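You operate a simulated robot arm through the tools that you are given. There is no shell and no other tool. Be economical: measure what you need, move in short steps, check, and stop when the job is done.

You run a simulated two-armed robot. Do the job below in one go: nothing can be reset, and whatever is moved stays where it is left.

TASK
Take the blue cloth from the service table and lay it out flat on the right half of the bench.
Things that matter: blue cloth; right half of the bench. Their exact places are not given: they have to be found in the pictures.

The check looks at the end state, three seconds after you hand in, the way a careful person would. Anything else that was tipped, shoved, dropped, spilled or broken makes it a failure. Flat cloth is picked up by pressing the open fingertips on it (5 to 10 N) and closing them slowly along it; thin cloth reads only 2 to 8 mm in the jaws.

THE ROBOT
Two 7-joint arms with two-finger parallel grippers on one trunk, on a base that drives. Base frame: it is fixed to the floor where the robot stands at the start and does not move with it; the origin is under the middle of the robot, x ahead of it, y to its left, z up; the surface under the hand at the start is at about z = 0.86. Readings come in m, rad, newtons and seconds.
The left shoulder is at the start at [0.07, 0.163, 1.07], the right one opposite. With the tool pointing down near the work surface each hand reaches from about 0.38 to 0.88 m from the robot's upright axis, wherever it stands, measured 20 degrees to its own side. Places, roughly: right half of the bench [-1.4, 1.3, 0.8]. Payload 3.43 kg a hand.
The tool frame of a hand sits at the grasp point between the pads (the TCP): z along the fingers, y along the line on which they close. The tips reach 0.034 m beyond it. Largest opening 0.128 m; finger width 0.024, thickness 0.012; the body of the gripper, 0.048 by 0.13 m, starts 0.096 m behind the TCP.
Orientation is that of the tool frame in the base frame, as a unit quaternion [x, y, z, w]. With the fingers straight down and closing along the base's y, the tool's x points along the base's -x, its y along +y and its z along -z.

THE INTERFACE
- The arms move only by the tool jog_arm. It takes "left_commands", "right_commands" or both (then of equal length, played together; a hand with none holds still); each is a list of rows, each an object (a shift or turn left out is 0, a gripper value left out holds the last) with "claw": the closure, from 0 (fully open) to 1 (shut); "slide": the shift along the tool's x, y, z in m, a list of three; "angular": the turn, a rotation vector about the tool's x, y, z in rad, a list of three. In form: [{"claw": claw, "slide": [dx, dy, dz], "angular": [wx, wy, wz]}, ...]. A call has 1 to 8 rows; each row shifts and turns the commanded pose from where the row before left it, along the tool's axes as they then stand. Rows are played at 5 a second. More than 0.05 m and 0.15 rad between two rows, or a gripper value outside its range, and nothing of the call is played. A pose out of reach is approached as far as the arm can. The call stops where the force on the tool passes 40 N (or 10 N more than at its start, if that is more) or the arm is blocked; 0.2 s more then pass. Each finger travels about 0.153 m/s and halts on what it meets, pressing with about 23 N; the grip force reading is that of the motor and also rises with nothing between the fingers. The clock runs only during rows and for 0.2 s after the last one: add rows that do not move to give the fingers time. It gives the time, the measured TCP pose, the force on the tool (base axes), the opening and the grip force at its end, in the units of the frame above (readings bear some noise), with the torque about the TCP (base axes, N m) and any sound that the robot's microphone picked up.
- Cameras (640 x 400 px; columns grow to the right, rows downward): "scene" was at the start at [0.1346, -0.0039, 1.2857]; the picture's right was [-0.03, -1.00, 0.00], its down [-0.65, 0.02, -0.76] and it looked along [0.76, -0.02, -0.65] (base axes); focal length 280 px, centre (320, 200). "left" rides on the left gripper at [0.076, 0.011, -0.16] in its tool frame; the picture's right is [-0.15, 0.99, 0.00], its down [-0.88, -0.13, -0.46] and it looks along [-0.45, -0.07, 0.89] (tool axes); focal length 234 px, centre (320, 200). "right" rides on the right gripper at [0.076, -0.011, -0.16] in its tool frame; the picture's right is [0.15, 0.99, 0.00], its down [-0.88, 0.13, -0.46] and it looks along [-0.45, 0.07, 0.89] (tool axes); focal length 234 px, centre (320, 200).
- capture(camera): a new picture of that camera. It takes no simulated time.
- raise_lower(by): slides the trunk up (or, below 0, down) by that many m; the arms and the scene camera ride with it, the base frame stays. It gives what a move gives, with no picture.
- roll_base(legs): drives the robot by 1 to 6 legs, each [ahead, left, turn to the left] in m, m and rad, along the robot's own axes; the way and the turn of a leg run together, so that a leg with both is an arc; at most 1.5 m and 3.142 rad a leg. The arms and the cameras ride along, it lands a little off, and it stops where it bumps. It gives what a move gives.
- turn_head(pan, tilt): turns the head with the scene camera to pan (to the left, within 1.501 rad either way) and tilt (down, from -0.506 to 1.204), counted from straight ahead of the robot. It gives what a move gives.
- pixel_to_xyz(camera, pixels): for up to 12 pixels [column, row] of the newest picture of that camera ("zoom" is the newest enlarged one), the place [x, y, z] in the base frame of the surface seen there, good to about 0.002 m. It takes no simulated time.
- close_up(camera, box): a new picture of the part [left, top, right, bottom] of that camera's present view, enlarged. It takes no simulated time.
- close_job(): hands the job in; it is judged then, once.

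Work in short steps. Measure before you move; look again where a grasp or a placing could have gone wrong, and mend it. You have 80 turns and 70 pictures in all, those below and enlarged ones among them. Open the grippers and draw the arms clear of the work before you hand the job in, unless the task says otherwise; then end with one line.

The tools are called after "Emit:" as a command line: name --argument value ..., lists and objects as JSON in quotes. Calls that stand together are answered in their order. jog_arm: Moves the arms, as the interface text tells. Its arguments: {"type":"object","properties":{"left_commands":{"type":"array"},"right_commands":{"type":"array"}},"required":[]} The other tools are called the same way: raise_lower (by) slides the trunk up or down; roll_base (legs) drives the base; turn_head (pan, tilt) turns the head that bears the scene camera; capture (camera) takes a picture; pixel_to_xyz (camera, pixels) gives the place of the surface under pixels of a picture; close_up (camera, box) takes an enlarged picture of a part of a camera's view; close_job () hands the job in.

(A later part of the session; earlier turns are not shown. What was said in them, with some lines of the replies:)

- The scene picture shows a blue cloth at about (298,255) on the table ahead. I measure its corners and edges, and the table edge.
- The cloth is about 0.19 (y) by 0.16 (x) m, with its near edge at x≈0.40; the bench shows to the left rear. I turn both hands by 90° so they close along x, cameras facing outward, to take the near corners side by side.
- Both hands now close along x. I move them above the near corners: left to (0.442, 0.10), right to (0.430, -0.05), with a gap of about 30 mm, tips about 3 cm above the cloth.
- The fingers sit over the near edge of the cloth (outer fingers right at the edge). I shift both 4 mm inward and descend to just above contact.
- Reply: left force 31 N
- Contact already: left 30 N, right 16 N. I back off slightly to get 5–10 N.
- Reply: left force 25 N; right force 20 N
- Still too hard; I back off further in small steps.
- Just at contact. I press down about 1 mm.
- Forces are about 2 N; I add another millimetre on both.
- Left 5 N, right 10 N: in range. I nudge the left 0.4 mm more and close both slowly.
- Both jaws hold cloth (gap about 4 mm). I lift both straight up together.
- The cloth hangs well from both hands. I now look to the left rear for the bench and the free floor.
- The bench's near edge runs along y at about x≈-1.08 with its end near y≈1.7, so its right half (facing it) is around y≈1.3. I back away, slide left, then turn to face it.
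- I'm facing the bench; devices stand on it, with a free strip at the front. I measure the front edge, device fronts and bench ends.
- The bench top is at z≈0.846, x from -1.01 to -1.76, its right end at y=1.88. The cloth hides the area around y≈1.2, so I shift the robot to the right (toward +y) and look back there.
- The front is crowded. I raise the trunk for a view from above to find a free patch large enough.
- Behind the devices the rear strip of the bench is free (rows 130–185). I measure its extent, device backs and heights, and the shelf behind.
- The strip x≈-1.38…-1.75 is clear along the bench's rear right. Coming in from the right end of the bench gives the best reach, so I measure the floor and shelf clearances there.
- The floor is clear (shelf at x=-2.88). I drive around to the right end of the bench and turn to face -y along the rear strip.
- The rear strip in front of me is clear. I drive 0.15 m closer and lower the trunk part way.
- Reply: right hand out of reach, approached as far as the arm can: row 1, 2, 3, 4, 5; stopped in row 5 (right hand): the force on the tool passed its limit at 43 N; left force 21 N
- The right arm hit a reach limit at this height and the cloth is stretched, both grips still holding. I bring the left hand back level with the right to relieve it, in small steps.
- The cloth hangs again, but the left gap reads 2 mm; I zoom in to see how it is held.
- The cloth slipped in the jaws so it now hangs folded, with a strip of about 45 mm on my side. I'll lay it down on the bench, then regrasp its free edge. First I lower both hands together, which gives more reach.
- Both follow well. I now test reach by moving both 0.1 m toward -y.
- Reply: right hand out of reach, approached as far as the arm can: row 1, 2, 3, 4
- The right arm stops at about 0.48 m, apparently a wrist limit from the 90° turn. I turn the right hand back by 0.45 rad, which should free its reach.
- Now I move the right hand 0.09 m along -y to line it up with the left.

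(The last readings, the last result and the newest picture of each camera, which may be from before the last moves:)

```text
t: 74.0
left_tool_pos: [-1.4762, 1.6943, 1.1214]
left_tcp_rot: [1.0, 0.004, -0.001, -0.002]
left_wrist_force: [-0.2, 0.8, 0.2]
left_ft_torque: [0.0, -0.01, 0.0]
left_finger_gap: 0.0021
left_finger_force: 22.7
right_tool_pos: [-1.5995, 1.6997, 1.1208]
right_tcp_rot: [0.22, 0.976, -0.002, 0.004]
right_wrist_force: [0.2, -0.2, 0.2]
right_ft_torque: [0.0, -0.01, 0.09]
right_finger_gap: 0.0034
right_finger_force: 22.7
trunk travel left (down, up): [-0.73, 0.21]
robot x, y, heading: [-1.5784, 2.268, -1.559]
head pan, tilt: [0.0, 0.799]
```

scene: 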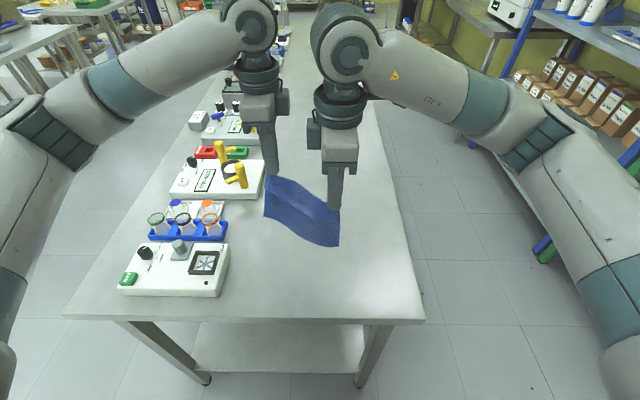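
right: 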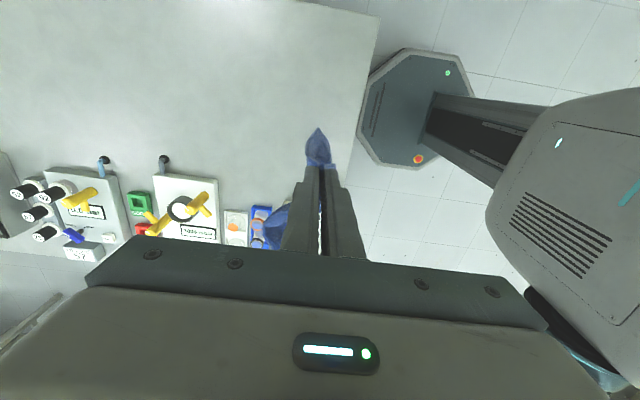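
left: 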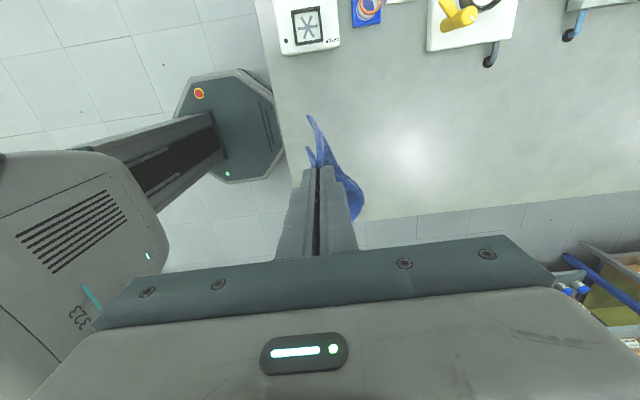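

Aligned. I lower both hands until the cloth's hanging edge just reaches the bench.

Emit:
jog_arm --left_commands '[{"slide": [0, 0, 0.03]}, {"slide": [0, 0, 0.03]}, {"slide": [0, 0, 0.03]}, {"slide": [0, 0, 0.02]}, {}]' --right_commands '[{"slide": [0, 0, 0.03]}, {"slide": [0, 0, 0.03]}, {"slide": [0, 0, 0.03]}, {"slide": [0, 0, 0.02]}, {}]'

Emit:
capture --camera "scene"

Emit:
close_up --camera "scene" --box '[180, 140, 420, 290]'

```text
t: 75.2
left_tool_pos: [-1.4782, 1.6968, 1.0109]
left_tcp_rot: [1.0, 0.003, -0.002, -0.003]
left_wrist_force: [0.7, 0.5, -0.7]
left_ft_torque: [0.0, 0.0, 0.03]
left_finger_gap: 0.0022
left_finger_force: 23.5
right_tool_pos: [-1.599, 1.6985, 1.0101]
right_tcp_rot: [0.22, 0.976, -0.002, 0.004]
right_wrist_force: [0.5, 0.1, -0.6]
right_ft_torque: [0.01, 0.0, 0.08]
right_finger_gap: 0.0036
right_finger_force: 22.9
trunk travel left (down, up): [-0.73, 0.21]
robot x, y, heading: [-1.5809, 2.2693, -1.558]
head pan, tilt: [0.0, 0.799]
```

```text
42 pictures are left
```

scene: 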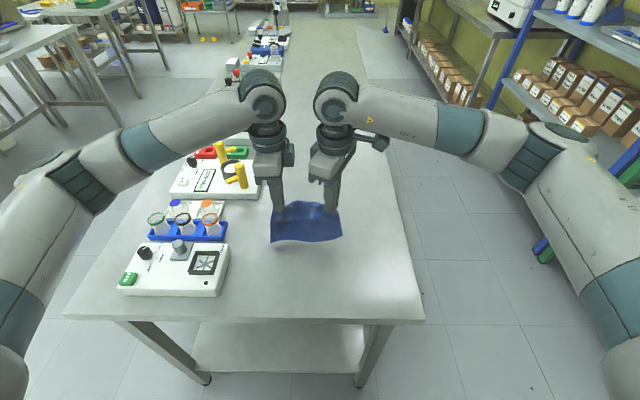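

```text
2.67 times, centred on (300, 215) of scene
```

zoom: 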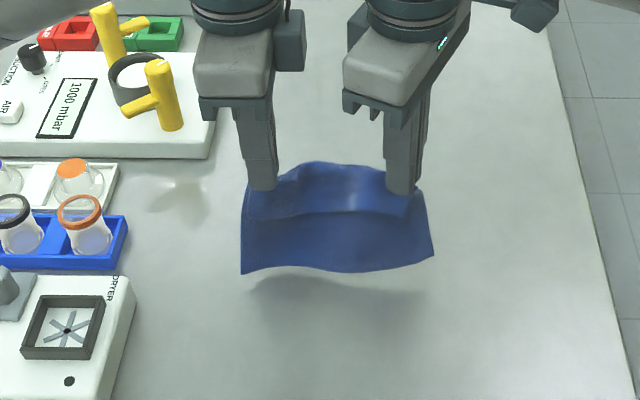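

I measure the lower edge height and position, and the flap edge.

Emit:
pixel_to_xyz --camera "zoom" --pixels '[[244, 268], [340, 268], [430, 252], [340, 208], [255, 212], [410, 212], [340, 165], [340, 300]]'

```text
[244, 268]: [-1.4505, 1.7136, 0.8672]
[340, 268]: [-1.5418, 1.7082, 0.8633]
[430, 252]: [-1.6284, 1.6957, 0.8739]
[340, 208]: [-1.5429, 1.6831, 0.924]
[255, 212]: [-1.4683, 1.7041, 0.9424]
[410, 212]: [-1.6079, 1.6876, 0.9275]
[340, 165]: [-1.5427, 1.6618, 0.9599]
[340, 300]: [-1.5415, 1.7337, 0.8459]
```

The lower edge is 2 cm above the bench. I lower it to touch and sweep the hands away (-y) and down in an arc, laying the main part toward me with the strip on top.

Emit:
jog_arm --left_commands '[{"slide": [0, 0, 0.018]}, {"slide": [0, 0.022, 0.006]}, {"slide": [0, 0.022, 0.01]}, {"slide": [0, 0.022, 0.015]}, {"slide": [0, 0.018, 0.02]}, {"slide": [0, 0.012, 0.02]}, {"slide": [0, 0.006, 0.018]}, {}]' --right_commands '[{"slide": [0, 0, 0.018]}, {"slide": [-0.0095, -0.0198, 0.006]}, {"slide": [-0.0095, -0.0198, 0.01]}, {"slide": [-0.0095, -0.0198, 0.015]}, {"slide": [-0.0078, -0.0162, 0.02]}, {"slide": [-0.0052, -0.0108, 0.02]}, {"slide": [-0.0026, -0.0054, 0.018]}, {}]'

Emit:
close_up --camera "scene" --box '[180, 140, 420, 290]'

```text
t: 77.0
left_tool_pos: [-1.4772, 1.5935, 0.9044]
left_tcp_rot: [1.0, 0.004, -0.002, -0.003]
left_wrist_force: [-0.2, 0.0, 0.1]
left_ft_torque: [0.01, 0.01, 0.0]
left_finger_gap: 0.0023
left_finger_force: 22.9
right_tool_pos: [-1.6003, 1.6414, 0.9652]
right_tcp_rot: [0.22, 0.975, -0.003, 0.003]
right_wrist_force: [0.5, 0.2, -0.1]
right_ft_torque: [0.0, 0.0, 0.04]
right_finger_gap: 0.0032
right_finger_force: 23.0
right hand out of reach, approached as far as the arm can: row 4, 5, 6, 7
trunk travel left (down, up): [-0.73, 0.21]
robot x, y, heading: [-1.5802, 2.2695, -1.556]
head pan, tilt: [0.0, 0.799]
```

```text
2.67 times, centred on (300, 215) of scene
```

zoom: 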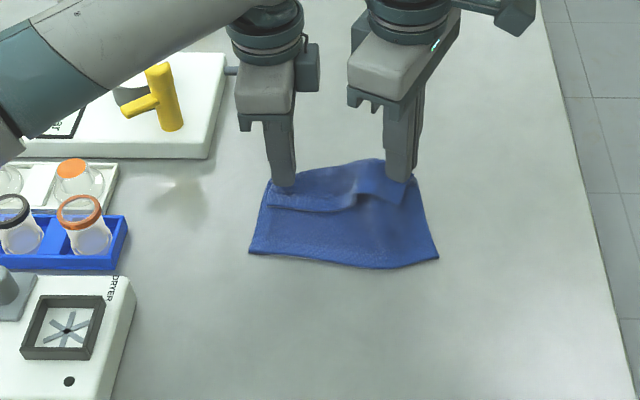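

The left side is laid; the right arm stopped again at a limit. I turn the right hand another 0.4 rad and finish its move.

Emit:
jog_arm --right_commands '[{"angular": [0, 0, 0.1]}, {"angular": [0, 0, 0.1]}, {"angular": [0, 0, 0.1]}, {"angular": [0, 0, 0.1]}, {"slide": [-0.0135, -0.012, 0.02]}, {"slide": [-0.012, -0.0106, 0.02]}, {"slide": [-0.0075, -0.0066, 0.02]}, {}]'

Emit:
close_up --camera "scene" --box '[180, 140, 420, 290]'

```text
t: 78.8
left_tool_pos: [-1.4759, 1.5941, 0.9042]
left_tcp_rot: [1.0, 0.003, 0.0, -0.002]
left_wrist_force: [-0.5, 0.3, -0.3]
left_ft_torque: [0.02, 0.01, 0.0]
left_finger_gap: 0.0021
left_finger_force: 22.7
right_tool_pos: [-1.5985, 1.5974, 0.9048]
right_tcp_rot: [0.409, 0.912, 0.0, 0.003]
right_wrist_force: [0.1, -0.1, -0.1]
right_ft_torque: [0.05, -0.03, 0.07]
right_finger_gap: 0.0033
right_finger_force: 23.2
trunk travel left (down, up): [-0.73, 0.21]
robot x, y, heading: [-1.5838, 2.2724, -1.557]
head pan, tilt: [0.0, 0.799]
```

```text
2.67 times, centred on (300, 215) of scene
```

zoom: 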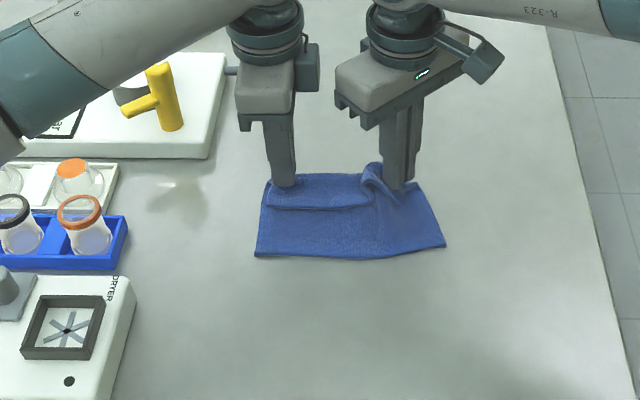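

Both are about 2 cm over the bench. I lower nearly to it, open slowly part way and rise.

Emit:
jog_arm --left_commands '[{"slide": [0, 0, 0.01]}, {"slide": [0, 0, 0.006]}, {"claw": 0.95}, {"claw": 0.88}, {"claw": 0.8}, {"slide": [0, 0, -0.03]}, {"slide": [0, 0, -0.04]}, {"slide": [0, 0, -0.04]}]' --right_commands '[{"slide": [0, 0, 0.01]}, {"slide": [0, 0, 0.006]}, {"claw": 0.95}, {"claw": 0.88}, {"claw": 0.8}, {"slide": [0, 0, -0.03]}, {"slide": [0, 0, -0.04]}, {"slide": [0, 0, -0.04]}]'

Emit:
close_up --camera "scene" --box '[180, 140, 420, 290]'

```text
t: 80.7
left_tool_pos: [-1.477, 1.5945, 0.9984]
left_tcp_rot: [1.0, 0.003, -0.001, -0.002]
left_wrist_force: [0.6, 0.2, -0.3]
left_ft_torque: [0.0, -0.01, 0.04]
left_finger_gap: 0.0259
left_finger_force: 0.0
right_tool_pos: [-1.6002, 1.5979, 0.9997]
right_tcp_rot: [0.409, 0.913, -0.001, 0.003]
right_wrist_force: [-0.1, 0.1, 0.2]
right_ft_torque: [0.0, 0.0, 0.0]
right_finger_gap: 0.0259
right_finger_force: 0.1
trunk travel left (down, up): [-0.73, 0.21]
robot x, y, heading: [-1.5777, 2.2723, -1.553]
head pan, tilt: [0.0, 0.799]
```

```text
2.67 times, centred on (300, 215) of scene
```

zoom: 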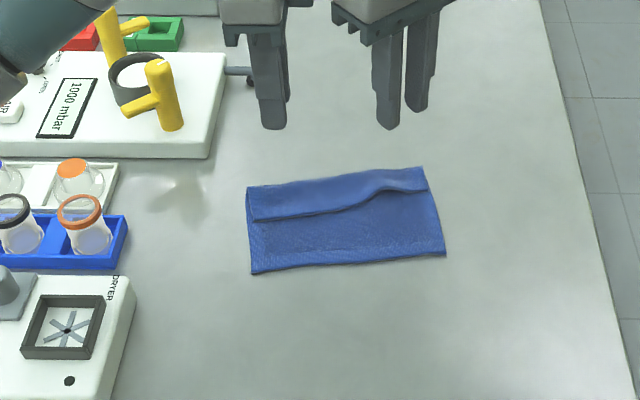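

The cloth lies neatly with only the far strip folded over. I measure its corners, fold and strip edge.

Emit:
pixel_to_xyz --camera "zoom" --pixels '[[252, 272], [446, 255], [247, 188], [422, 168], [253, 220], [428, 190], [350, 262], [350, 240]]'

```text
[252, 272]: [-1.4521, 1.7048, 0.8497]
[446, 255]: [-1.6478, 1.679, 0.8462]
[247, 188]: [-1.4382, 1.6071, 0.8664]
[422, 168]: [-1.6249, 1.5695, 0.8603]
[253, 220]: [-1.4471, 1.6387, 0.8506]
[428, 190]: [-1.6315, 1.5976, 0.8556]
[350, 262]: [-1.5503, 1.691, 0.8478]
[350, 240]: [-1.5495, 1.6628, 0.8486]
```

Near edge runs from (-1.452, 1.705) to (-1.648, 1.679). I move both hands over its two corners with a narrower gap and come down to about 1.5 cm above.

Emit:
jog_arm --left_commands '[{"slide": [0, -0.03, 0], "claw": 0.83}, {"slide": [0, -0.03, 0]}, {"slide": [0, -0.0205, 0]}, {"slide": [0, 0, 0.04]}, {"slide": [0, 0, 0.035]}, {"slide": [0, 0, 0.015]}, {}]' --right_commands '[{"slide": [0.02, 0.008, 0], "claw": 0.83}, {"slide": [0.02, 0.008, 0]}, {"slide": [0.016, 0.0069, 0]}, {"slide": [0, 0, 0.04]}, {"slide": [0, 0, 0.035]}, {"slide": [0, 0, 0.015]}, {}]'

Emit:
close_up --camera "scene" --box '[180, 140, 420, 290]'

Emit:
capture --camera "right"

Emit:
capture --camera "left"

```text
t: 82.2
left_tool_pos: [-1.4775, 1.6738, 0.9071]
left_tcp_rot: [1.0, 0.004, -0.001, -0.002]
left_wrist_force: [0.1, 0.0, -0.3]
left_ft_torque: [0.02, -0.02, -0.01]
left_finger_gap: 0.0216
left_finger_force: 0.0
right_tool_pos: [-1.6204, 1.6538, 0.9085]
right_tcp_rot: [0.41, 0.912, -0.001, 0.004]
right_wrist_force: [-0.3, 0.3, -0.2]
right_ft_torque: [-0.04, -0.03, 0.01]
right_finger_gap: 0.0218
right_finger_force: 0.1
trunk travel left (down, up): [-0.73, 0.21]
robot x, y, heading: [-1.58, 2.2712, -1.556]
head pan, tilt: [0.0, 0.799]
```

```text
2.67 times, centred on (300, 215) of scene
```

zoom: 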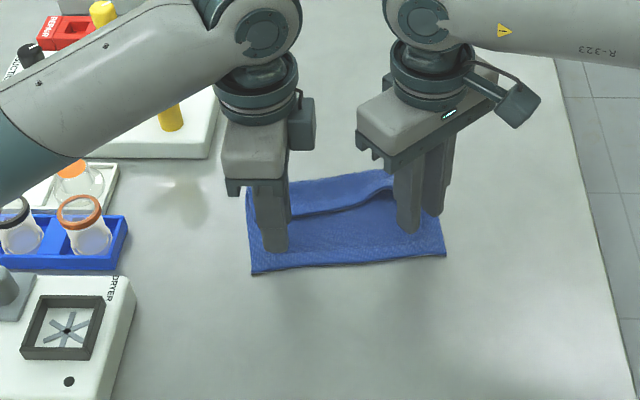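

```text
36 pictures are left
```

right: 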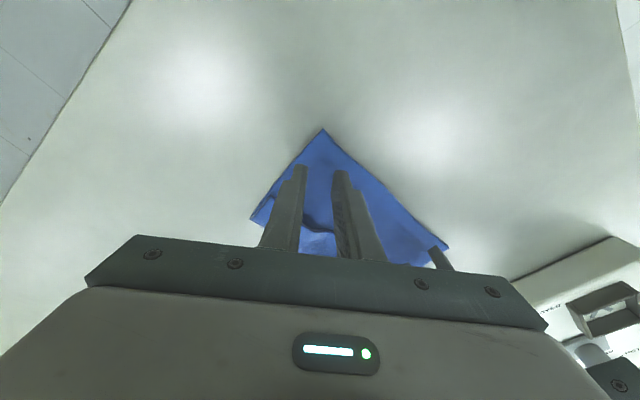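

```text
35 pictures are left
```

left: 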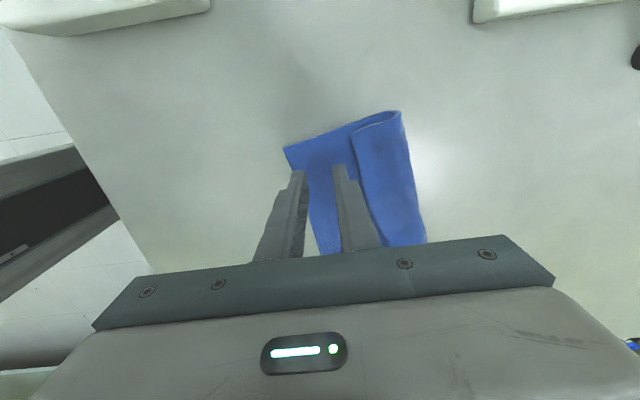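

Both hands are placed well over single-layer cloth. I descend gently toward contact.

Emit:
jog_arm --left_commands '[{"slide": [0, 0.003, 0.009]}, {"slide": [0, 0, 0.006]}, {}, {}]' --right_commands '[{"slide": [0, 0, 0.01]}, {"slide": [0, 0, 0.006]}, {}, {}]'

```text
t: 83.2
left_tool_pos: [-1.4766, 1.6712, 0.8929]
left_tcp_rot: [1.0, 0.004, -0.001, -0.003]
left_wrist_force: [0.6, 0.0, 0.9]
left_ft_torque: [-0.04, 0.0, -0.01]
left_finger_gap: 0.0218
left_finger_force: 0.1
right_tool_pos: [-1.6211, 1.653, 0.8925]
right_tcp_rot: [0.409, 0.913, -0.001, 0.004]
right_wrist_force: [-1.0, -0.8, 0.0]
right_ft_torque: [0.03, 0.01, -0.03]
right_finger_gap: 0.0218
right_finger_force: 0.0
trunk travel left (down, up): [-0.73, 0.21]
robot x, y, heading: [-1.5813, 2.2653, -1.557]
head pan, tilt: [0.0, 0.799]
```

No contact yet; down 3 mm more.

Emit:
jog_arm --left_commands '[{"slide": [0, 0, 0.0015]}, {"slide": [0, 0, 0.0015]}, {}, {}]' --right_commands '[{"slide": [0, 0, 0.0015]}, {"slide": [0, 0, 0.0015]}, {}, {}]'

```text
t: 84.2
left_tool_pos: [-1.4762, 1.6724, 0.8903]
left_tcp_rot: [1.0, 0.003, -0.001, -0.003]
left_wrist_force: [0.6, 0.7, 0.0]
left_ft_torque: [0.01, 0.0, 0.02]
left_finger_gap: 0.0218
left_finger_force: 0.1
right_tool_pos: [-1.6182, 1.6538, 0.8893]
right_tcp_rot: [0.409, 0.912, -0.001, 0.004]
right_wrist_force: [0.1, 0.7, 2.2]
right_ft_torque: [0.01, -0.01, 0.0]
right_finger_gap: 0.0219
right_finger_force: 0.1
trunk travel left (down, up): [-0.73, 0.21]
robot x, y, heading: [-1.5822, 2.2707, -1.561]
head pan, tilt: [0.0, 0.799]
```

The right just touches. I go 1.5 mm down with the left and 1 mm with the right.

Emit:
jog_arm --left_commands '[{"slide": [0, 0, 0.0018]}, {}, {}]' --right_commands '[{"slide": [0, 0, 0.001]}, {}, {}]'

```text
t: 85.0
left_tool_pos: [-1.4772, 1.6714, 0.8877]
left_tcp_rot: [1.0, 0.004, 0.0, -0.003]
left_wrist_force: [0.3, 0.1, 1.8]
left_ft_torque: [0.03, 0.01, 0.01]
left_finger_gap: 0.0216
left_finger_force: 0.0
right_tool_pos: [-1.6193, 1.6538, 0.8884]
right_tcp_rot: [0.409, 0.912, -0.001, 0.005]
right_wrist_force: [-0.3, -0.2, 1.9]
right_ft_torque: [-0.01, -0.01, -0.03]
right_finger_gap: 0.0217
right_finger_force: 0.0
trunk travel left (down, up): [-0.73, 0.21]
robot x, y, heading: [-1.5789, 2.27, -1.556]
head pan, tilt: [0.0, 0.799]
```

Light contact on both; another 1.2 mm.

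Emit:
jog_arm --left_commands '[{"slide": [0, 0, 0.0012]}, {}, {}]' --right_commands '[{"slide": [0, 0, 0.0012]}, {}, {}]'

```text
t: 85.8
left_tool_pos: [-1.4775, 1.6721, 0.8873]
left_tcp_rot: [1.0, 0.004, -0.002, -0.002]
left_wrist_force: [0.3, -1.5, 4.7]
left_ft_torque: [-0.02, 0.01, -0.01]
left_finger_gap: 0.0216
left_finger_force: 0.0
right_tool_pos: [-1.6203, 1.6532, 0.8884]
right_tcp_rot: [0.409, 0.913, -0.002, 0.004]
right_wrist_force: [0.9, -0.5, 4.8]
right_ft_torque: [0.0, 0.0, 0.02]
right_finger_gap: 0.0214
right_finger_force: 0.1
trunk travel left (down, up): [-0.73, 0.21]
robot x, y, heading: [-1.5793, 2.2732, -1.555]
head pan, tilt: [0.0, 0.799]
```

About 5 N on both; I add 0.6 mm and close slowly.

Emit:
jog_arm --left_commands '[{"slide": [0, 0, 0.0006], "claw": 0.85}, {"claw": 0.87}, {"claw": 0.89}, {"claw": 0.91}, {"claw": 0.935}, {"claw": 0.96}, {"claw": 0.98}, {"claw": 1.0}]' --right_commands '[{"slide": [0, 0, 0.0006], "claw": 0.85}, {"claw": 0.87}, {"claw": 0.89}, {"claw": 0.91}, {"claw": 0.935}, {"claw": 0.96}, {"claw": 0.98}, {"claw": 1.0}]'

Emit:
close_up --camera "scene" --box '[180, 140, 420, 290]'

```text
t: 87.7
left_tool_pos: [-1.4773, 1.6726, 0.887]
left_tcp_rot: [1.0, 0.003, -0.001, -0.002]
left_wrist_force: [-0.9, -0.3, 8.2]
left_ft_torque: [0.01, 0.05, 0.05]
left_finger_gap: 0.0041
left_finger_force: 23.2
right_tool_pos: [-1.6189, 1.6535, 0.8886]
right_tcp_rot: [0.409, 0.913, -0.002, 0.004]
right_wrist_force: [0.5, 0.2, 6.8]
right_ft_torque: [0.01, -0.03, -0.02]
right_finger_gap: 0.0
right_finger_force: 23.0
trunk travel left (down, up): [-0.73, 0.21]
robot x, y, heading: [-1.5787, 2.2703, -1.55]
head pan, tilt: [0.0, 0.799]
```

```text
2.67 times, centred on (300, 215) of scene
```

zoom: 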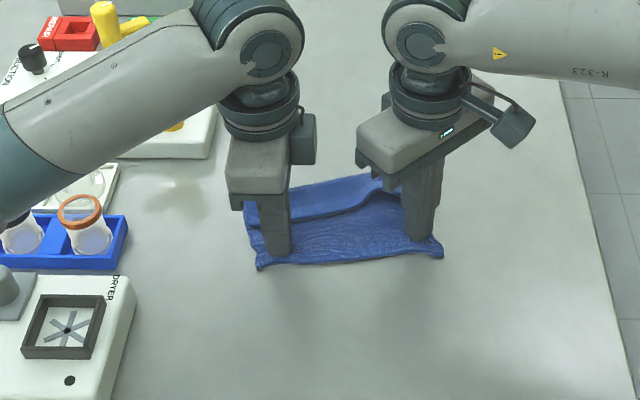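

The left has cloth (4 mm), the right missed (0.0). I raise the right slightly, reopen, shift a bit further onto the cloth and look.

Emit:
jog_arm --right_commands '[{"slide": [0, 0, -0.02]}, {"claw": 0.79}, {"slide": [-0.006, 0.003, 0]}, {}]'

Emit:
capture --camera "right"

```text
t: 88.7
left_tool_pos: [-1.4782, 1.6733, 0.8881]
left_tcp_rot: [1.0, 0.004, -0.002, -0.002]
left_wrist_force: [1.0, 1.4, 11.0]
left_ft_torque: [0.05, -0.02, 0.02]
left_finger_gap: 0.004
left_finger_force: 22.5
right_tool_pos: [-1.6135, 1.6522, 0.9073]
right_tcp_rot: [0.41, 0.912, -0.001, 0.004]
right_wrist_force: [-0.5, -0.5, 1.0]
right_ft_torque: [-0.01, 0.0, 0.0]
right_finger_gap: 0.0269
right_finger_force: 0.0
trunk travel left (down, up): [-0.73, 0.21]
robot x, y, heading: [-1.5823, 2.2695, -1.556]
head pan, tilt: [0.0, 0.799]
```

```text
33 pictures are left
```

right: 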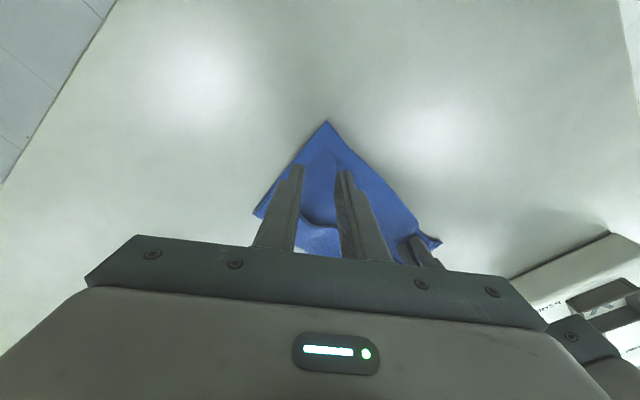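

A small ridge remains near the right-hand finger at (345,160). I shift 6 mm that way, press down to contact.

Emit:
jog_arm --right_commands '[{"slide": [0.003, 0.006, 0.01]}, {"slide": [0, 0, 0.008]}, {"slide": [0, 0, 0.0025]}, {}, {}]'

```text
t: 89.8
left_tool_pos: [-1.4773, 1.6727, 0.888]
left_tcp_rot: [1.0, 0.004, -0.001, -0.002]
left_wrist_force: [1.1, -1.4, 8.6]
left_ft_torque: [-0.07, -0.04, 0.03]
left_finger_gap: 0.0039
left_finger_force: 22.6
right_tool_pos: [-1.6104, 1.6589, 0.8869]
right_tcp_rot: [0.408, 0.913, -0.002, 0.004]
right_wrist_force: [-1.0, 0.8, 7.9]
right_ft_torque: [0.04, 0.04, -0.03]
right_finger_gap: 0.0272
right_finger_force: 0.0
trunk travel left (down, up): [-0.73, 0.21]
robot x, y, heading: [-1.58, 2.2696, -1.554]
head pan, tilt: [0.0, 0.799]
```

8 N on the right; I close it slowly.

Emit:
jog_arm --right_commands '[{"claw": 0.82}, {"claw": 0.85}, {"claw": 0.88}, {"claw": 0.91}, {"claw": 0.94}, {"claw": 0.97}, {"claw": 1.0}, {}]'

Emit:
capture --camera "right"

```text
t: 91.7
left_tool_pos: [-1.4772, 1.6729, 0.8862]
left_tcp_rot: [1.0, 0.003, -0.001, -0.003]
left_wrist_force: [-3.7, -1.5, 7.2]
left_ft_torque: [-0.07, 0.15, 0.05]
left_finger_gap: 0.0041
left_finger_force: 22.5
right_tool_pos: [-1.6103, 1.6591, 0.8859]
right_tcp_rot: [0.409, 0.913, -0.002, 0.003]
right_wrist_force: [5.6, -0.1, 7.7]
right_ft_torque: [0.05, -0.16, -0.03]
right_finger_gap: 0.0043
right_finger_force: 22.9
trunk travel left (down, up): [-0.73, 0.21]
robot x, y, heading: [-1.5864, 2.2716, -1.554]
head pan, tilt: [0.0, 0.799]
```

```text
32 pictures are left
```

right: 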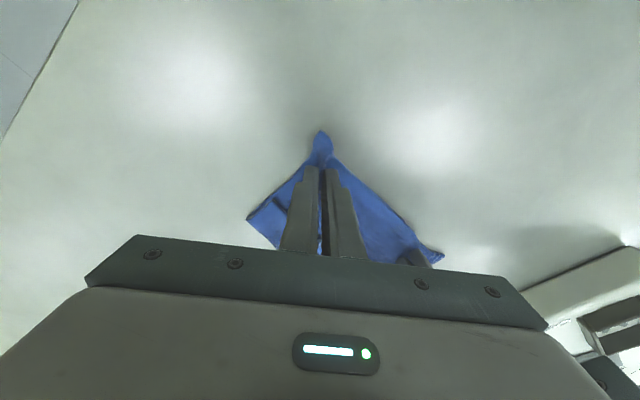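

Both hold now (about 4 mm each). I relax the slight sideways tension and lift straight up together.

Emit:
jog_arm --left_commands '[{"slide": [-0.004, 0, -0.01]}, {"slide": [0, 0, -0.03]}, {"slide": [0, 0, -0.03]}, {"slide": [0, 0, -0.03]}, {"slide": [0, 0, -0.03]}, {"slide": [0, 0, -0.03]}, {"slide": [0, 0, -0.03]}, {}]' --right_commands '[{"slide": [0, 0, -0.01]}, {"slide": [0, 0, -0.03]}, {"slide": [0, 0, -0.03]}, {"slide": [0, 0, -0.03]}, {"slide": [0, 0, -0.03]}, {"slide": [0, 0, -0.03]}, {"slide": [0, 0, -0.03]}, {}]'

Emit:
close_up --camera "scene" --box '[180, 120, 420, 270]'

```text
t: 93.5
left_tool_pos: [-1.4807, 1.6695, 1.0749]
left_tcp_rot: [1.0, 0.003, -0.001, -0.003]
left_wrist_force: [-2.4, -0.5, -0.3]
left_ft_torque: [0.0, 0.07, 0.03]
left_finger_gap: 0.0042
left_finger_force: 23.3
right_tool_pos: [-1.6116, 1.6591, 1.0766]
right_tcp_rot: [0.41, 0.912, 0.0, 0.004]
right_wrist_force: [2.1, 0.2, -0.3]
right_ft_torque: [0.04, -0.01, -0.06]
right_finger_gap: 0.0043
right_finger_force: 22.7
trunk travel left (down, up): [-0.73, 0.21]
robot x, y, heading: [-1.5816, 2.2684, -1.556]
head pan, tilt: [0.0, 0.799]
```

```text
2.67 times, centred on (300, 195) of scene
```

zoom: 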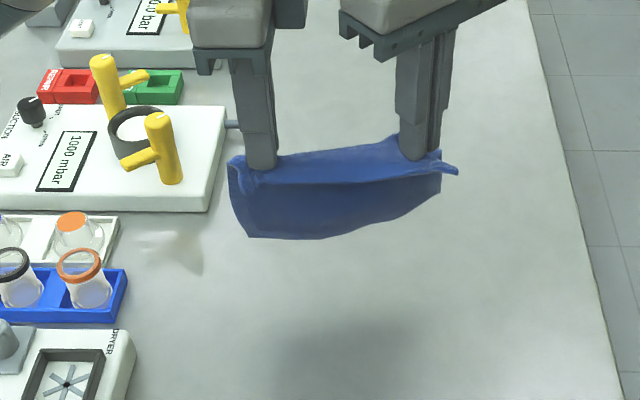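

I measure where the lower edge is to see whether the strip has unfolded.

Emit:
pixel_to_xyz --camera "zoom" --pixels '[[250, 234], [330, 234], [400, 212], [438, 190], [330, 180], [250, 190]]'

Emit:
capture --camera "right"

Emit:
capture --camera "left"

```text
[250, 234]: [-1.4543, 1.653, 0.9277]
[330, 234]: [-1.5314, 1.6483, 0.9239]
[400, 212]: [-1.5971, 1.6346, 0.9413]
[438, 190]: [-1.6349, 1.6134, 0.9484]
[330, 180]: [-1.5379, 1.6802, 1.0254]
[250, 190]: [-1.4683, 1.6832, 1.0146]
```

```text
30 pictures are left
```

right: 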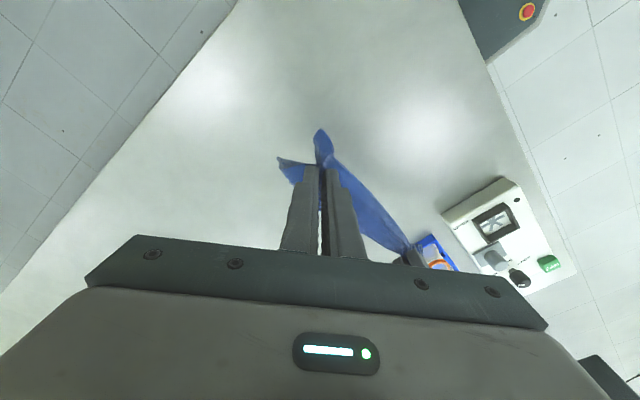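

```text
29 pictures are left
```

left: 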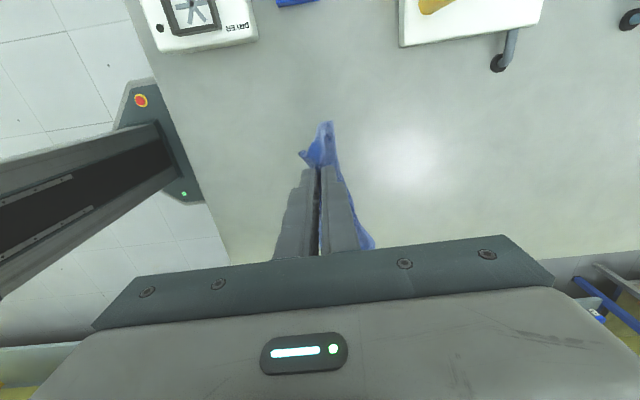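

The hanging length is now 0.115 m plus the small held strip, so the fold has come out. I lower until the far edge touches, slightly further out.

Emit:
jog_arm --left_commands '[{"slide": [0, 0.012, 0.02]}, {"slide": [0, 0.012, 0.02]}, {"slide": [0, 0, 0.02]}, {"slide": [0, 0, 0.018]}, {}]' --right_commands '[{"slide": [-0.009, -0.008, 0.02]}, {"slide": [-0.009, -0.008, 0.02]}, {"slide": [0, 0, 0.02]}, {"slide": [0, 0, 0.018]}, {}]'

Emit:
close_up --camera "scene" --box '[180, 120, 420, 270]'

```text
t: 94.7
left_tool_pos: [-1.4808, 1.6478, 0.9981]
left_tcp_rot: [1.0, 0.003, -0.001, -0.002]
left_wrist_force: [-1.1, -0.3, -0.1]
left_ft_torque: [-0.03, 0.06, 0.02]
left_finger_gap: 0.0038
left_finger_force: 22.9
right_tool_pos: [-1.611, 1.6336, 0.9986]
right_tcp_rot: [0.409, 0.913, -0.001, 0.004]
right_wrist_force: [1.4, 0.2, 1.1]
right_ft_torque: [-0.02, -0.08, -0.01]
right_finger_gap: 0.0041
right_finger_force: 23.2
trunk travel left (down, up): [-0.73, 0.21]
robot x, y, heading: [-1.5803, 2.2684, -1.554]
head pan, tilt: [0.0, 0.799]
```

```text
2.67 times, centred on (300, 195) of scene
```

zoom: 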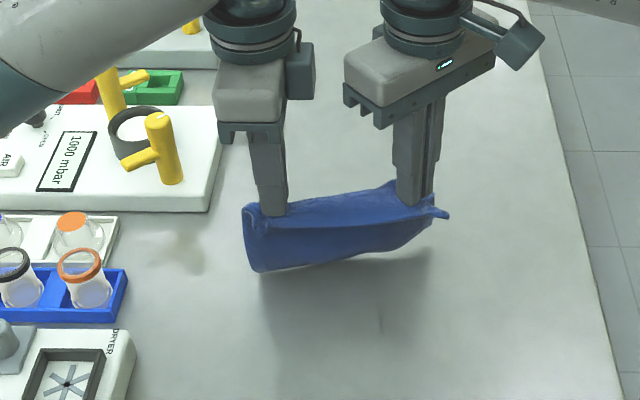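

The lower edge is at the bench. I sweep both hands toward me (+y) and down in an arc to lay it out.

Emit:
jog_arm --left_commands '[{"slide": [0, -0.008, 0.012]}, {"slide": [0, -0.024, 0.008]}, {"slide": [0, -0.024, 0.014]}, {"slide": [0, -0.022, 0.018]}, {"slide": [0, -0.018, 0.02]}, {"slide": [0, -0.012, 0.018]}, {}]' --right_commands '[{"slide": [0.006, 0.0053, 0.012]}, {"slide": [0.018, 0.016, 0.008]}, {"slide": [0.018, 0.016, 0.014]}, {"slide": [0.0165, 0.0146, 0.018]}, {"slide": [0.0135, 0.012, 0.02]}, {"slide": [0.009, 0.008, 0.018]}, {}]'

Emit:
close_up --camera "scene" --box '[180, 140, 420, 290]'

```text
t: 96.2
left_tool_pos: [-1.4821, 1.7555, 0.9087]
left_tcp_rot: [1.0, 0.004, -0.002, -0.003]
left_wrist_force: [-1.0, -0.5, -0.3]
left_ft_torque: [-0.03, 0.0, 0.03]
left_finger_gap: 0.0038
left_finger_force: 23.4
right_tool_pos: [-1.6108, 1.7425, 0.9072]
right_tcp_rot: [0.409, 0.912, -0.001, 0.003]
right_wrist_force: [0.9, -0.1, -0.2]
right_ft_torque: [0.01, 0.0, -0.07]
right_finger_gap: 0.0041
right_finger_force: 23.1
trunk travel left (down, up): [-0.73, 0.21]
robot x, y, heading: [-1.5823, 2.273, -1.556]
head pan, tilt: [0.0, 0.799]
```

```text
2.67 times, centred on (300, 215) of scene
```

zoom: 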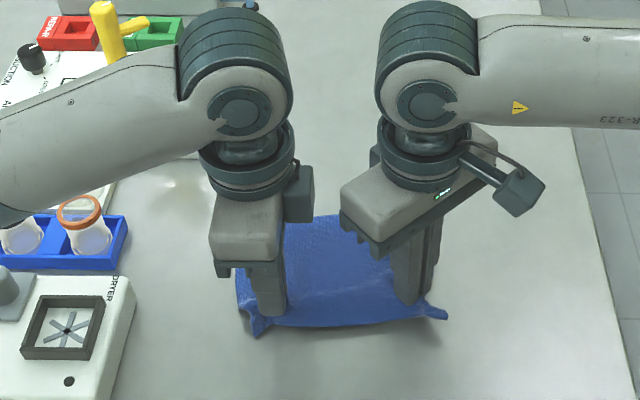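

The cloth lies out well. I lower the held edge to light contact and open slowly so the fingers spread the pinched folds.

Emit:
jog_arm --left_commands '[{"slide": [0, -0.004, 0.01]}, {"slide": [0, -0.002, 0.008]}, {"slide": [0, 0, 0.002]}, {}]' --right_commands '[{"slide": [0.003, 0.003, 0.01]}, {"slide": [0.0015, 0.0013, 0.006]}, {"slide": [0, 0, 0.002]}, {}]'

Emit:
jog_arm --left_commands '[{"claw": 0.96}, {"claw": 0.93}, {"claw": 0.9}, {"claw": 0.87}, {"claw": 0.85}, {"claw": 0.83}, {}]' --right_commands '[{"claw": 0.96}, {"claw": 0.93}, {"claw": 0.9}, {"claw": 0.87}, {"claw": 0.85}, {"claw": 0.83}, {}]'

Emit:
jog_arm --left_commands '[{"slide": [0, 0, -0.02]}, {"slide": [0, 0, -0.04]}, {"slide": [0, 0, -0.04]}, {"slide": [0, 0, -0.04]}, {}]' --right_commands '[{"slide": [0, 0, -0.02]}, {"slide": [0, 0, -0.04]}, {"slide": [0, 0, -0.04]}, {"slide": [0, 0, -0.04]}, {}]'

Emit:
close_up --camera "scene" --box '[180, 140, 420, 290]'

```text
t: 97.2
left_tool_pos: [-1.482, 1.7624, 0.8889]
left_tcp_rot: [1.0, 0.003, -0.001, -0.002]
left_wrist_force: [0.4, 0.2, 0.4]
left_ft_torque: [-0.04, -0.02, 0.02]
left_finger_gap: 0.004
left_finger_force: 22.9
right_tool_pos: [-1.6101, 1.7483, 0.8893]
right_tcp_rot: [0.409, 0.913, -0.001, 0.003]
right_wrist_force: [1.2, 0.5, 0.3]
right_ft_torque: [0.01, 0.01, -0.01]
right_finger_gap: 0.0042
right_finger_force: 23.6
trunk travel left (down, up): [-0.73, 0.21]
robot x, y, heading: [-1.5829, 2.2705, -1.557]
head pan, tilt: [0.0, 0.799]
```

```text
t: 98.8
left_tool_pos: [-1.4824, 1.7618, 0.8889]
left_tcp_rot: [1.0, 0.003, -0.002, -0.003]
left_wrist_force: [0.3, 0.7, 0.6]
left_ft_torque: [-0.01, 0.0, 0.02]
left_finger_gap: 0.0215
left_finger_force: 0.0
right_tool_pos: [-1.6096, 1.7473, 0.8902]
right_tcp_rot: [0.408, 0.913, -0.001, 0.003]
right_wrist_force: [0.4, 0.5, 1.2]
right_ft_torque: [0.0, 0.04, -0.01]
right_finger_gap: 0.0219
right_finger_force: 0.0
trunk travel left (down, up): [-0.73, 0.21]
robot x, y, heading: [-1.5801, 2.2707, -1.555]
head pan, tilt: [0.0, 0.799]
```

```text
t: 100.0
left_tool_pos: [-1.481, 1.7607, 1.0295]
left_tcp_rot: [1.0, 0.003, -0.001, -0.002]
left_wrist_force: [0.3, -1.1, 0.6]
left_ft_torque: [0.04, 0.02, -0.01]
left_finger_gap: 0.0219
left_finger_force: 0.1
right_tool_pos: [-1.6118, 1.7477, 1.0283]
right_tcp_rot: [0.409, 0.913, 0.0, 0.004]
right_wrist_force: [0.6, 0.1, 0.1]
right_ft_torque: [0.0, -0.01, 0.01]
right_finger_gap: 0.0218
right_finger_force: 0.0
trunk travel left (down, up): [-0.73, 0.21]
robot x, y, heading: [-1.581, 2.2709, -1.554]
head pan, tilt: [0.0, 0.799]
```

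```text
2.67 times, centred on (300, 215) of scene
```

zoom: 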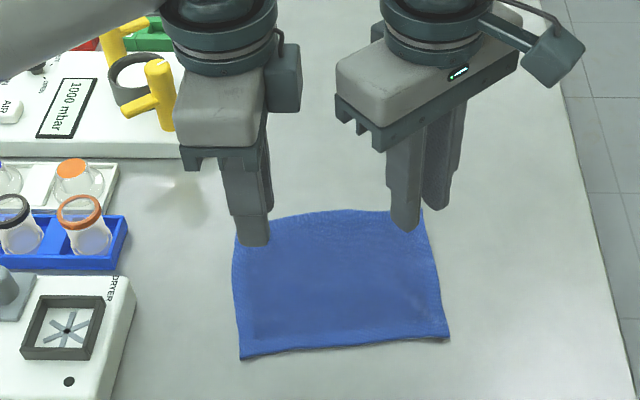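

The cloth lies flat. I raise the trunk so the arms are clear, open the grippers, back away and check.

Emit:
raise_lower --by 0.2

Emit:
roll_base --legs '[[-0.4, 0, 0]]'

Emit:
jog_arm --left_commands '[{"claw": 0}, {}, {}]' --right_commands '[{"claw": 0}, {}, {}]'

Emit:
turn_head --pan 0 --tilt 0.7

Emit:
capture --camera "scene"

Emit:
close_up --camera "scene" --box '[200, 140, 440, 290]'

```text
t: 102.2
left_tool_pos: [-1.4818, 1.7616, 1.2308]
left_tcp_rot: [1.0, 0.003, -0.001, -0.003]
left_wrist_force: [-0.1, 0.0, 0.2]
left_ft_torque: [0.0, -0.02, -0.02]
left_finger_gap: 0.0217
left_finger_force: 0.0
right_tool_pos: [-1.6116, 1.7486, 1.229]
right_tcp_rot: [0.409, 0.912, -0.001, 0.003]
right_wrist_force: [0.3, 0.3, -0.2]
right_ft_torque: [-0.02, 0.03, -0.02]
right_finger_gap: 0.0219
right_finger_force: 0.1
trunk travel left (down, up): [-0.93, 0.01]
robot x, y, heading: [-1.5802, 2.2731, -1.555]
head pan, tilt: [0.0, 0.799]
```

```text
t: 104.7
left_tool_pos: [-1.4865, 2.1597, 1.2289]
left_tcp_rot: [1.0, 0.005, 0.0, -0.003]
left_wrist_force: [0.4, 0.0, 0.5]
left_ft_torque: [0.06, -0.02, 0.01]
left_finger_gap: 0.0218
left_finger_force: 0.1
right_tool_pos: [-1.6157, 2.1458, 1.2281]
right_tcp_rot: [0.409, 0.913, 0.0, 0.003]
right_wrist_force: [0.0, 0.0, -0.2]
right_ft_torque: [0.0, -0.02, 0.0]
right_finger_gap: 0.022
right_finger_force: 0.1
trunk travel left (down, up): [-0.93, 0.01]
robot x, y, heading: [-1.5868, 2.6724, -1.552]
head pan, tilt: [0.0, 0.799]
```

```text
t: 105.5
left_tool_pos: [-1.4875, 2.1613, 1.2292]
left_tcp_rot: [1.0, 0.004, 0.0, -0.003]
left_wrist_force: [0.0, -0.3, 0.5]
left_ft_torque: [-0.03, 0.02, 0.0]
left_finger_gap: 0.1281
left_finger_force: 0.1
right_tool_pos: [-1.6162, 2.1476, 1.2304]
right_tcp_rot: [0.408, 0.913, -0.002, 0.003]
right_wrist_force: [-0.3, 0.4, 0.6]
right_ft_torque: [0.02, 0.0, -0.01]
right_finger_gap: 0.1278
right_finger_force: 0.0
trunk travel left (down, up): [-0.93, 0.01]
robot x, y, heading: [-1.5856, 2.6683, -1.554]
head pan, tilt: [0.0, 0.799]
```

```text
t: 106.2
left_tool_pos: [-1.4854, 2.1618, 1.2297]
left_tcp_rot: [1.0, 0.003, 0.0, -0.003]
left_wrist_force: [-0.3, -0.4, 1.2]
left_ft_torque: [0.02, 0.01, 0.0]
left_finger_gap: 0.1281
left_finger_force: 0.0
right_tool_pos: [-1.6166, 2.1471, 1.2302]
right_tcp_rot: [0.409, 0.913, -0.001, 0.004]
right_wrist_force: [-0.7, 0.2, 0.2]
right_ft_torque: [0.01, -0.03, 0.03]
right_finger_gap: 0.1281
right_finger_force: 0.2
trunk travel left (down, up): [-0.93, 0.01]
robot x, y, heading: [-1.5845, 2.6717, -1.557]
head pan, tilt: [0.0, 0.7]
```

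```text
25 pictures are left
```

scene: 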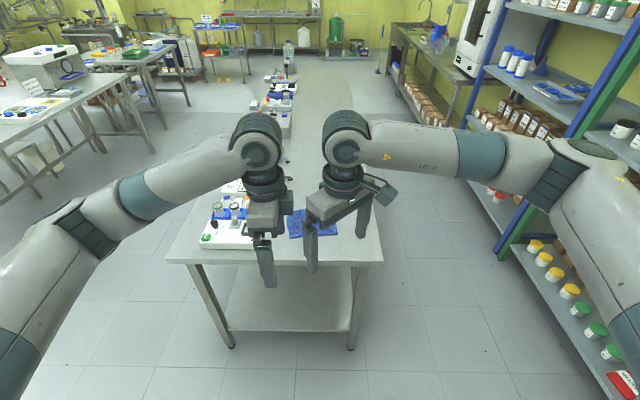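

```text
2.67 times, centred on (320, 215) of scene
```

zoom: 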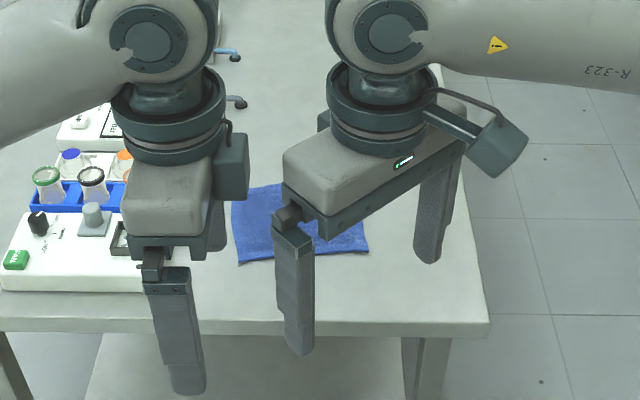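

The hands block the view; I shift sideways for an unobstructed check of flatness.

Emit:
roll_base --legs '[[0.0, -0.45, 0]]'

Emit:
turn_head --pan 0.45 --tilt 0.7

Emit:
capture --camera "scene"

```text
t: 108.9
left_tool_pos: [-1.9377, 2.1551, 1.2287]
left_tcp_rot: [1.0, 0.003, -0.002, -0.002]
left_wrist_force: [-0.1, -0.7, 0.9]
left_ft_torque: [0.02, 0.02, -0.01]
left_finger_gap: 0.1278
left_finger_force: 0.1
right_tool_pos: [-2.0663, 2.1413, 1.2298]
right_tcp_rot: [0.41, 0.912, -0.001, 0.003]
right_wrist_force: [0.3, 0.2, -0.3]
right_ft_torque: [0.03, 0.01, -0.03]
right_finger_gap: 0.1281
right_finger_force: 0.0
trunk travel left (down, up): [-0.93, 0.01]
robot x, y, heading: [-2.0388, 2.6621, -1.561]
head pan, tilt: [0.0, 0.7]
```

```text
t: 109.8
left_tool_pos: [-1.9388, 2.1527, 1.2286]
left_tcp_rot: [1.0, 0.003, 0.0, -0.002]
left_wrist_force: [-0.5, -0.5, -0.3]
left_ft_torque: [0.0, -0.05, 0.0]
left_finger_gap: 0.128
left_finger_force: 0.1
right_tool_pos: [-2.0694, 2.1404, 1.2306]
right_tcp_rot: [0.41, 0.912, -0.001, 0.004]
right_wrist_force: [0.4, -0.8, -0.4]
right_ft_torque: [0.0, 0.0, -0.01]
right_finger_gap: 0.1279
right_finger_force: 0.0
trunk travel left (down, up): [-0.93, 0.01]
robot x, y, heading: [-2.0371, 2.6643, -1.562]
head pan, tilt: [0.45, 0.7]
```

```text
23 pictures are left
```

scene: 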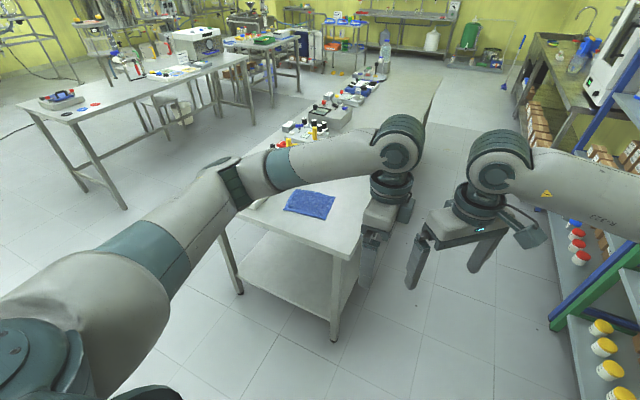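

I zoom in on the cloth at (310,203) for a final check.

Emit:
close_up --camera "scene" --box '[262, 175, 358, 235]'

Emit:
pixel_to_xyz --camera "scene" --pixels '[[293, 192], [333, 197], [325, 217], [286, 208], [310, 203], [320, 205], [300, 200], [305, 211]]'

```text
6.67 times, centred on (310, 205) of scene
```

zoom: 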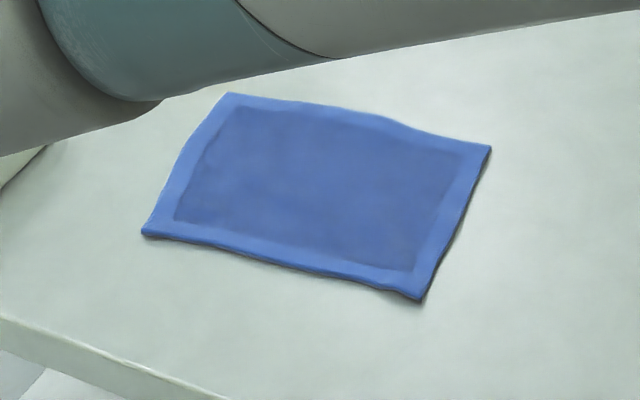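

```text
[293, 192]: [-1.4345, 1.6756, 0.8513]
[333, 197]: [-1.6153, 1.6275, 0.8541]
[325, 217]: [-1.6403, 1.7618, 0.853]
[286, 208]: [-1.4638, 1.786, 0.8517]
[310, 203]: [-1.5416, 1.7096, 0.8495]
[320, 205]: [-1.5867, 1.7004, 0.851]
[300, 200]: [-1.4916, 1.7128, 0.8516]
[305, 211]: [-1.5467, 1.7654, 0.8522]
```

The cloth is fully flat (z 0.850–0.854 throughout), wholly on the bench's right half. The arms are clear and the grippers are open, so I hand in.

Emit:
close_job

```text
The job is handed in.
```

The blue cloth lies flat on the rear part of the bench's right half, nothing else appears disturbed in the pictures, and both grippers are open with the arms clear.
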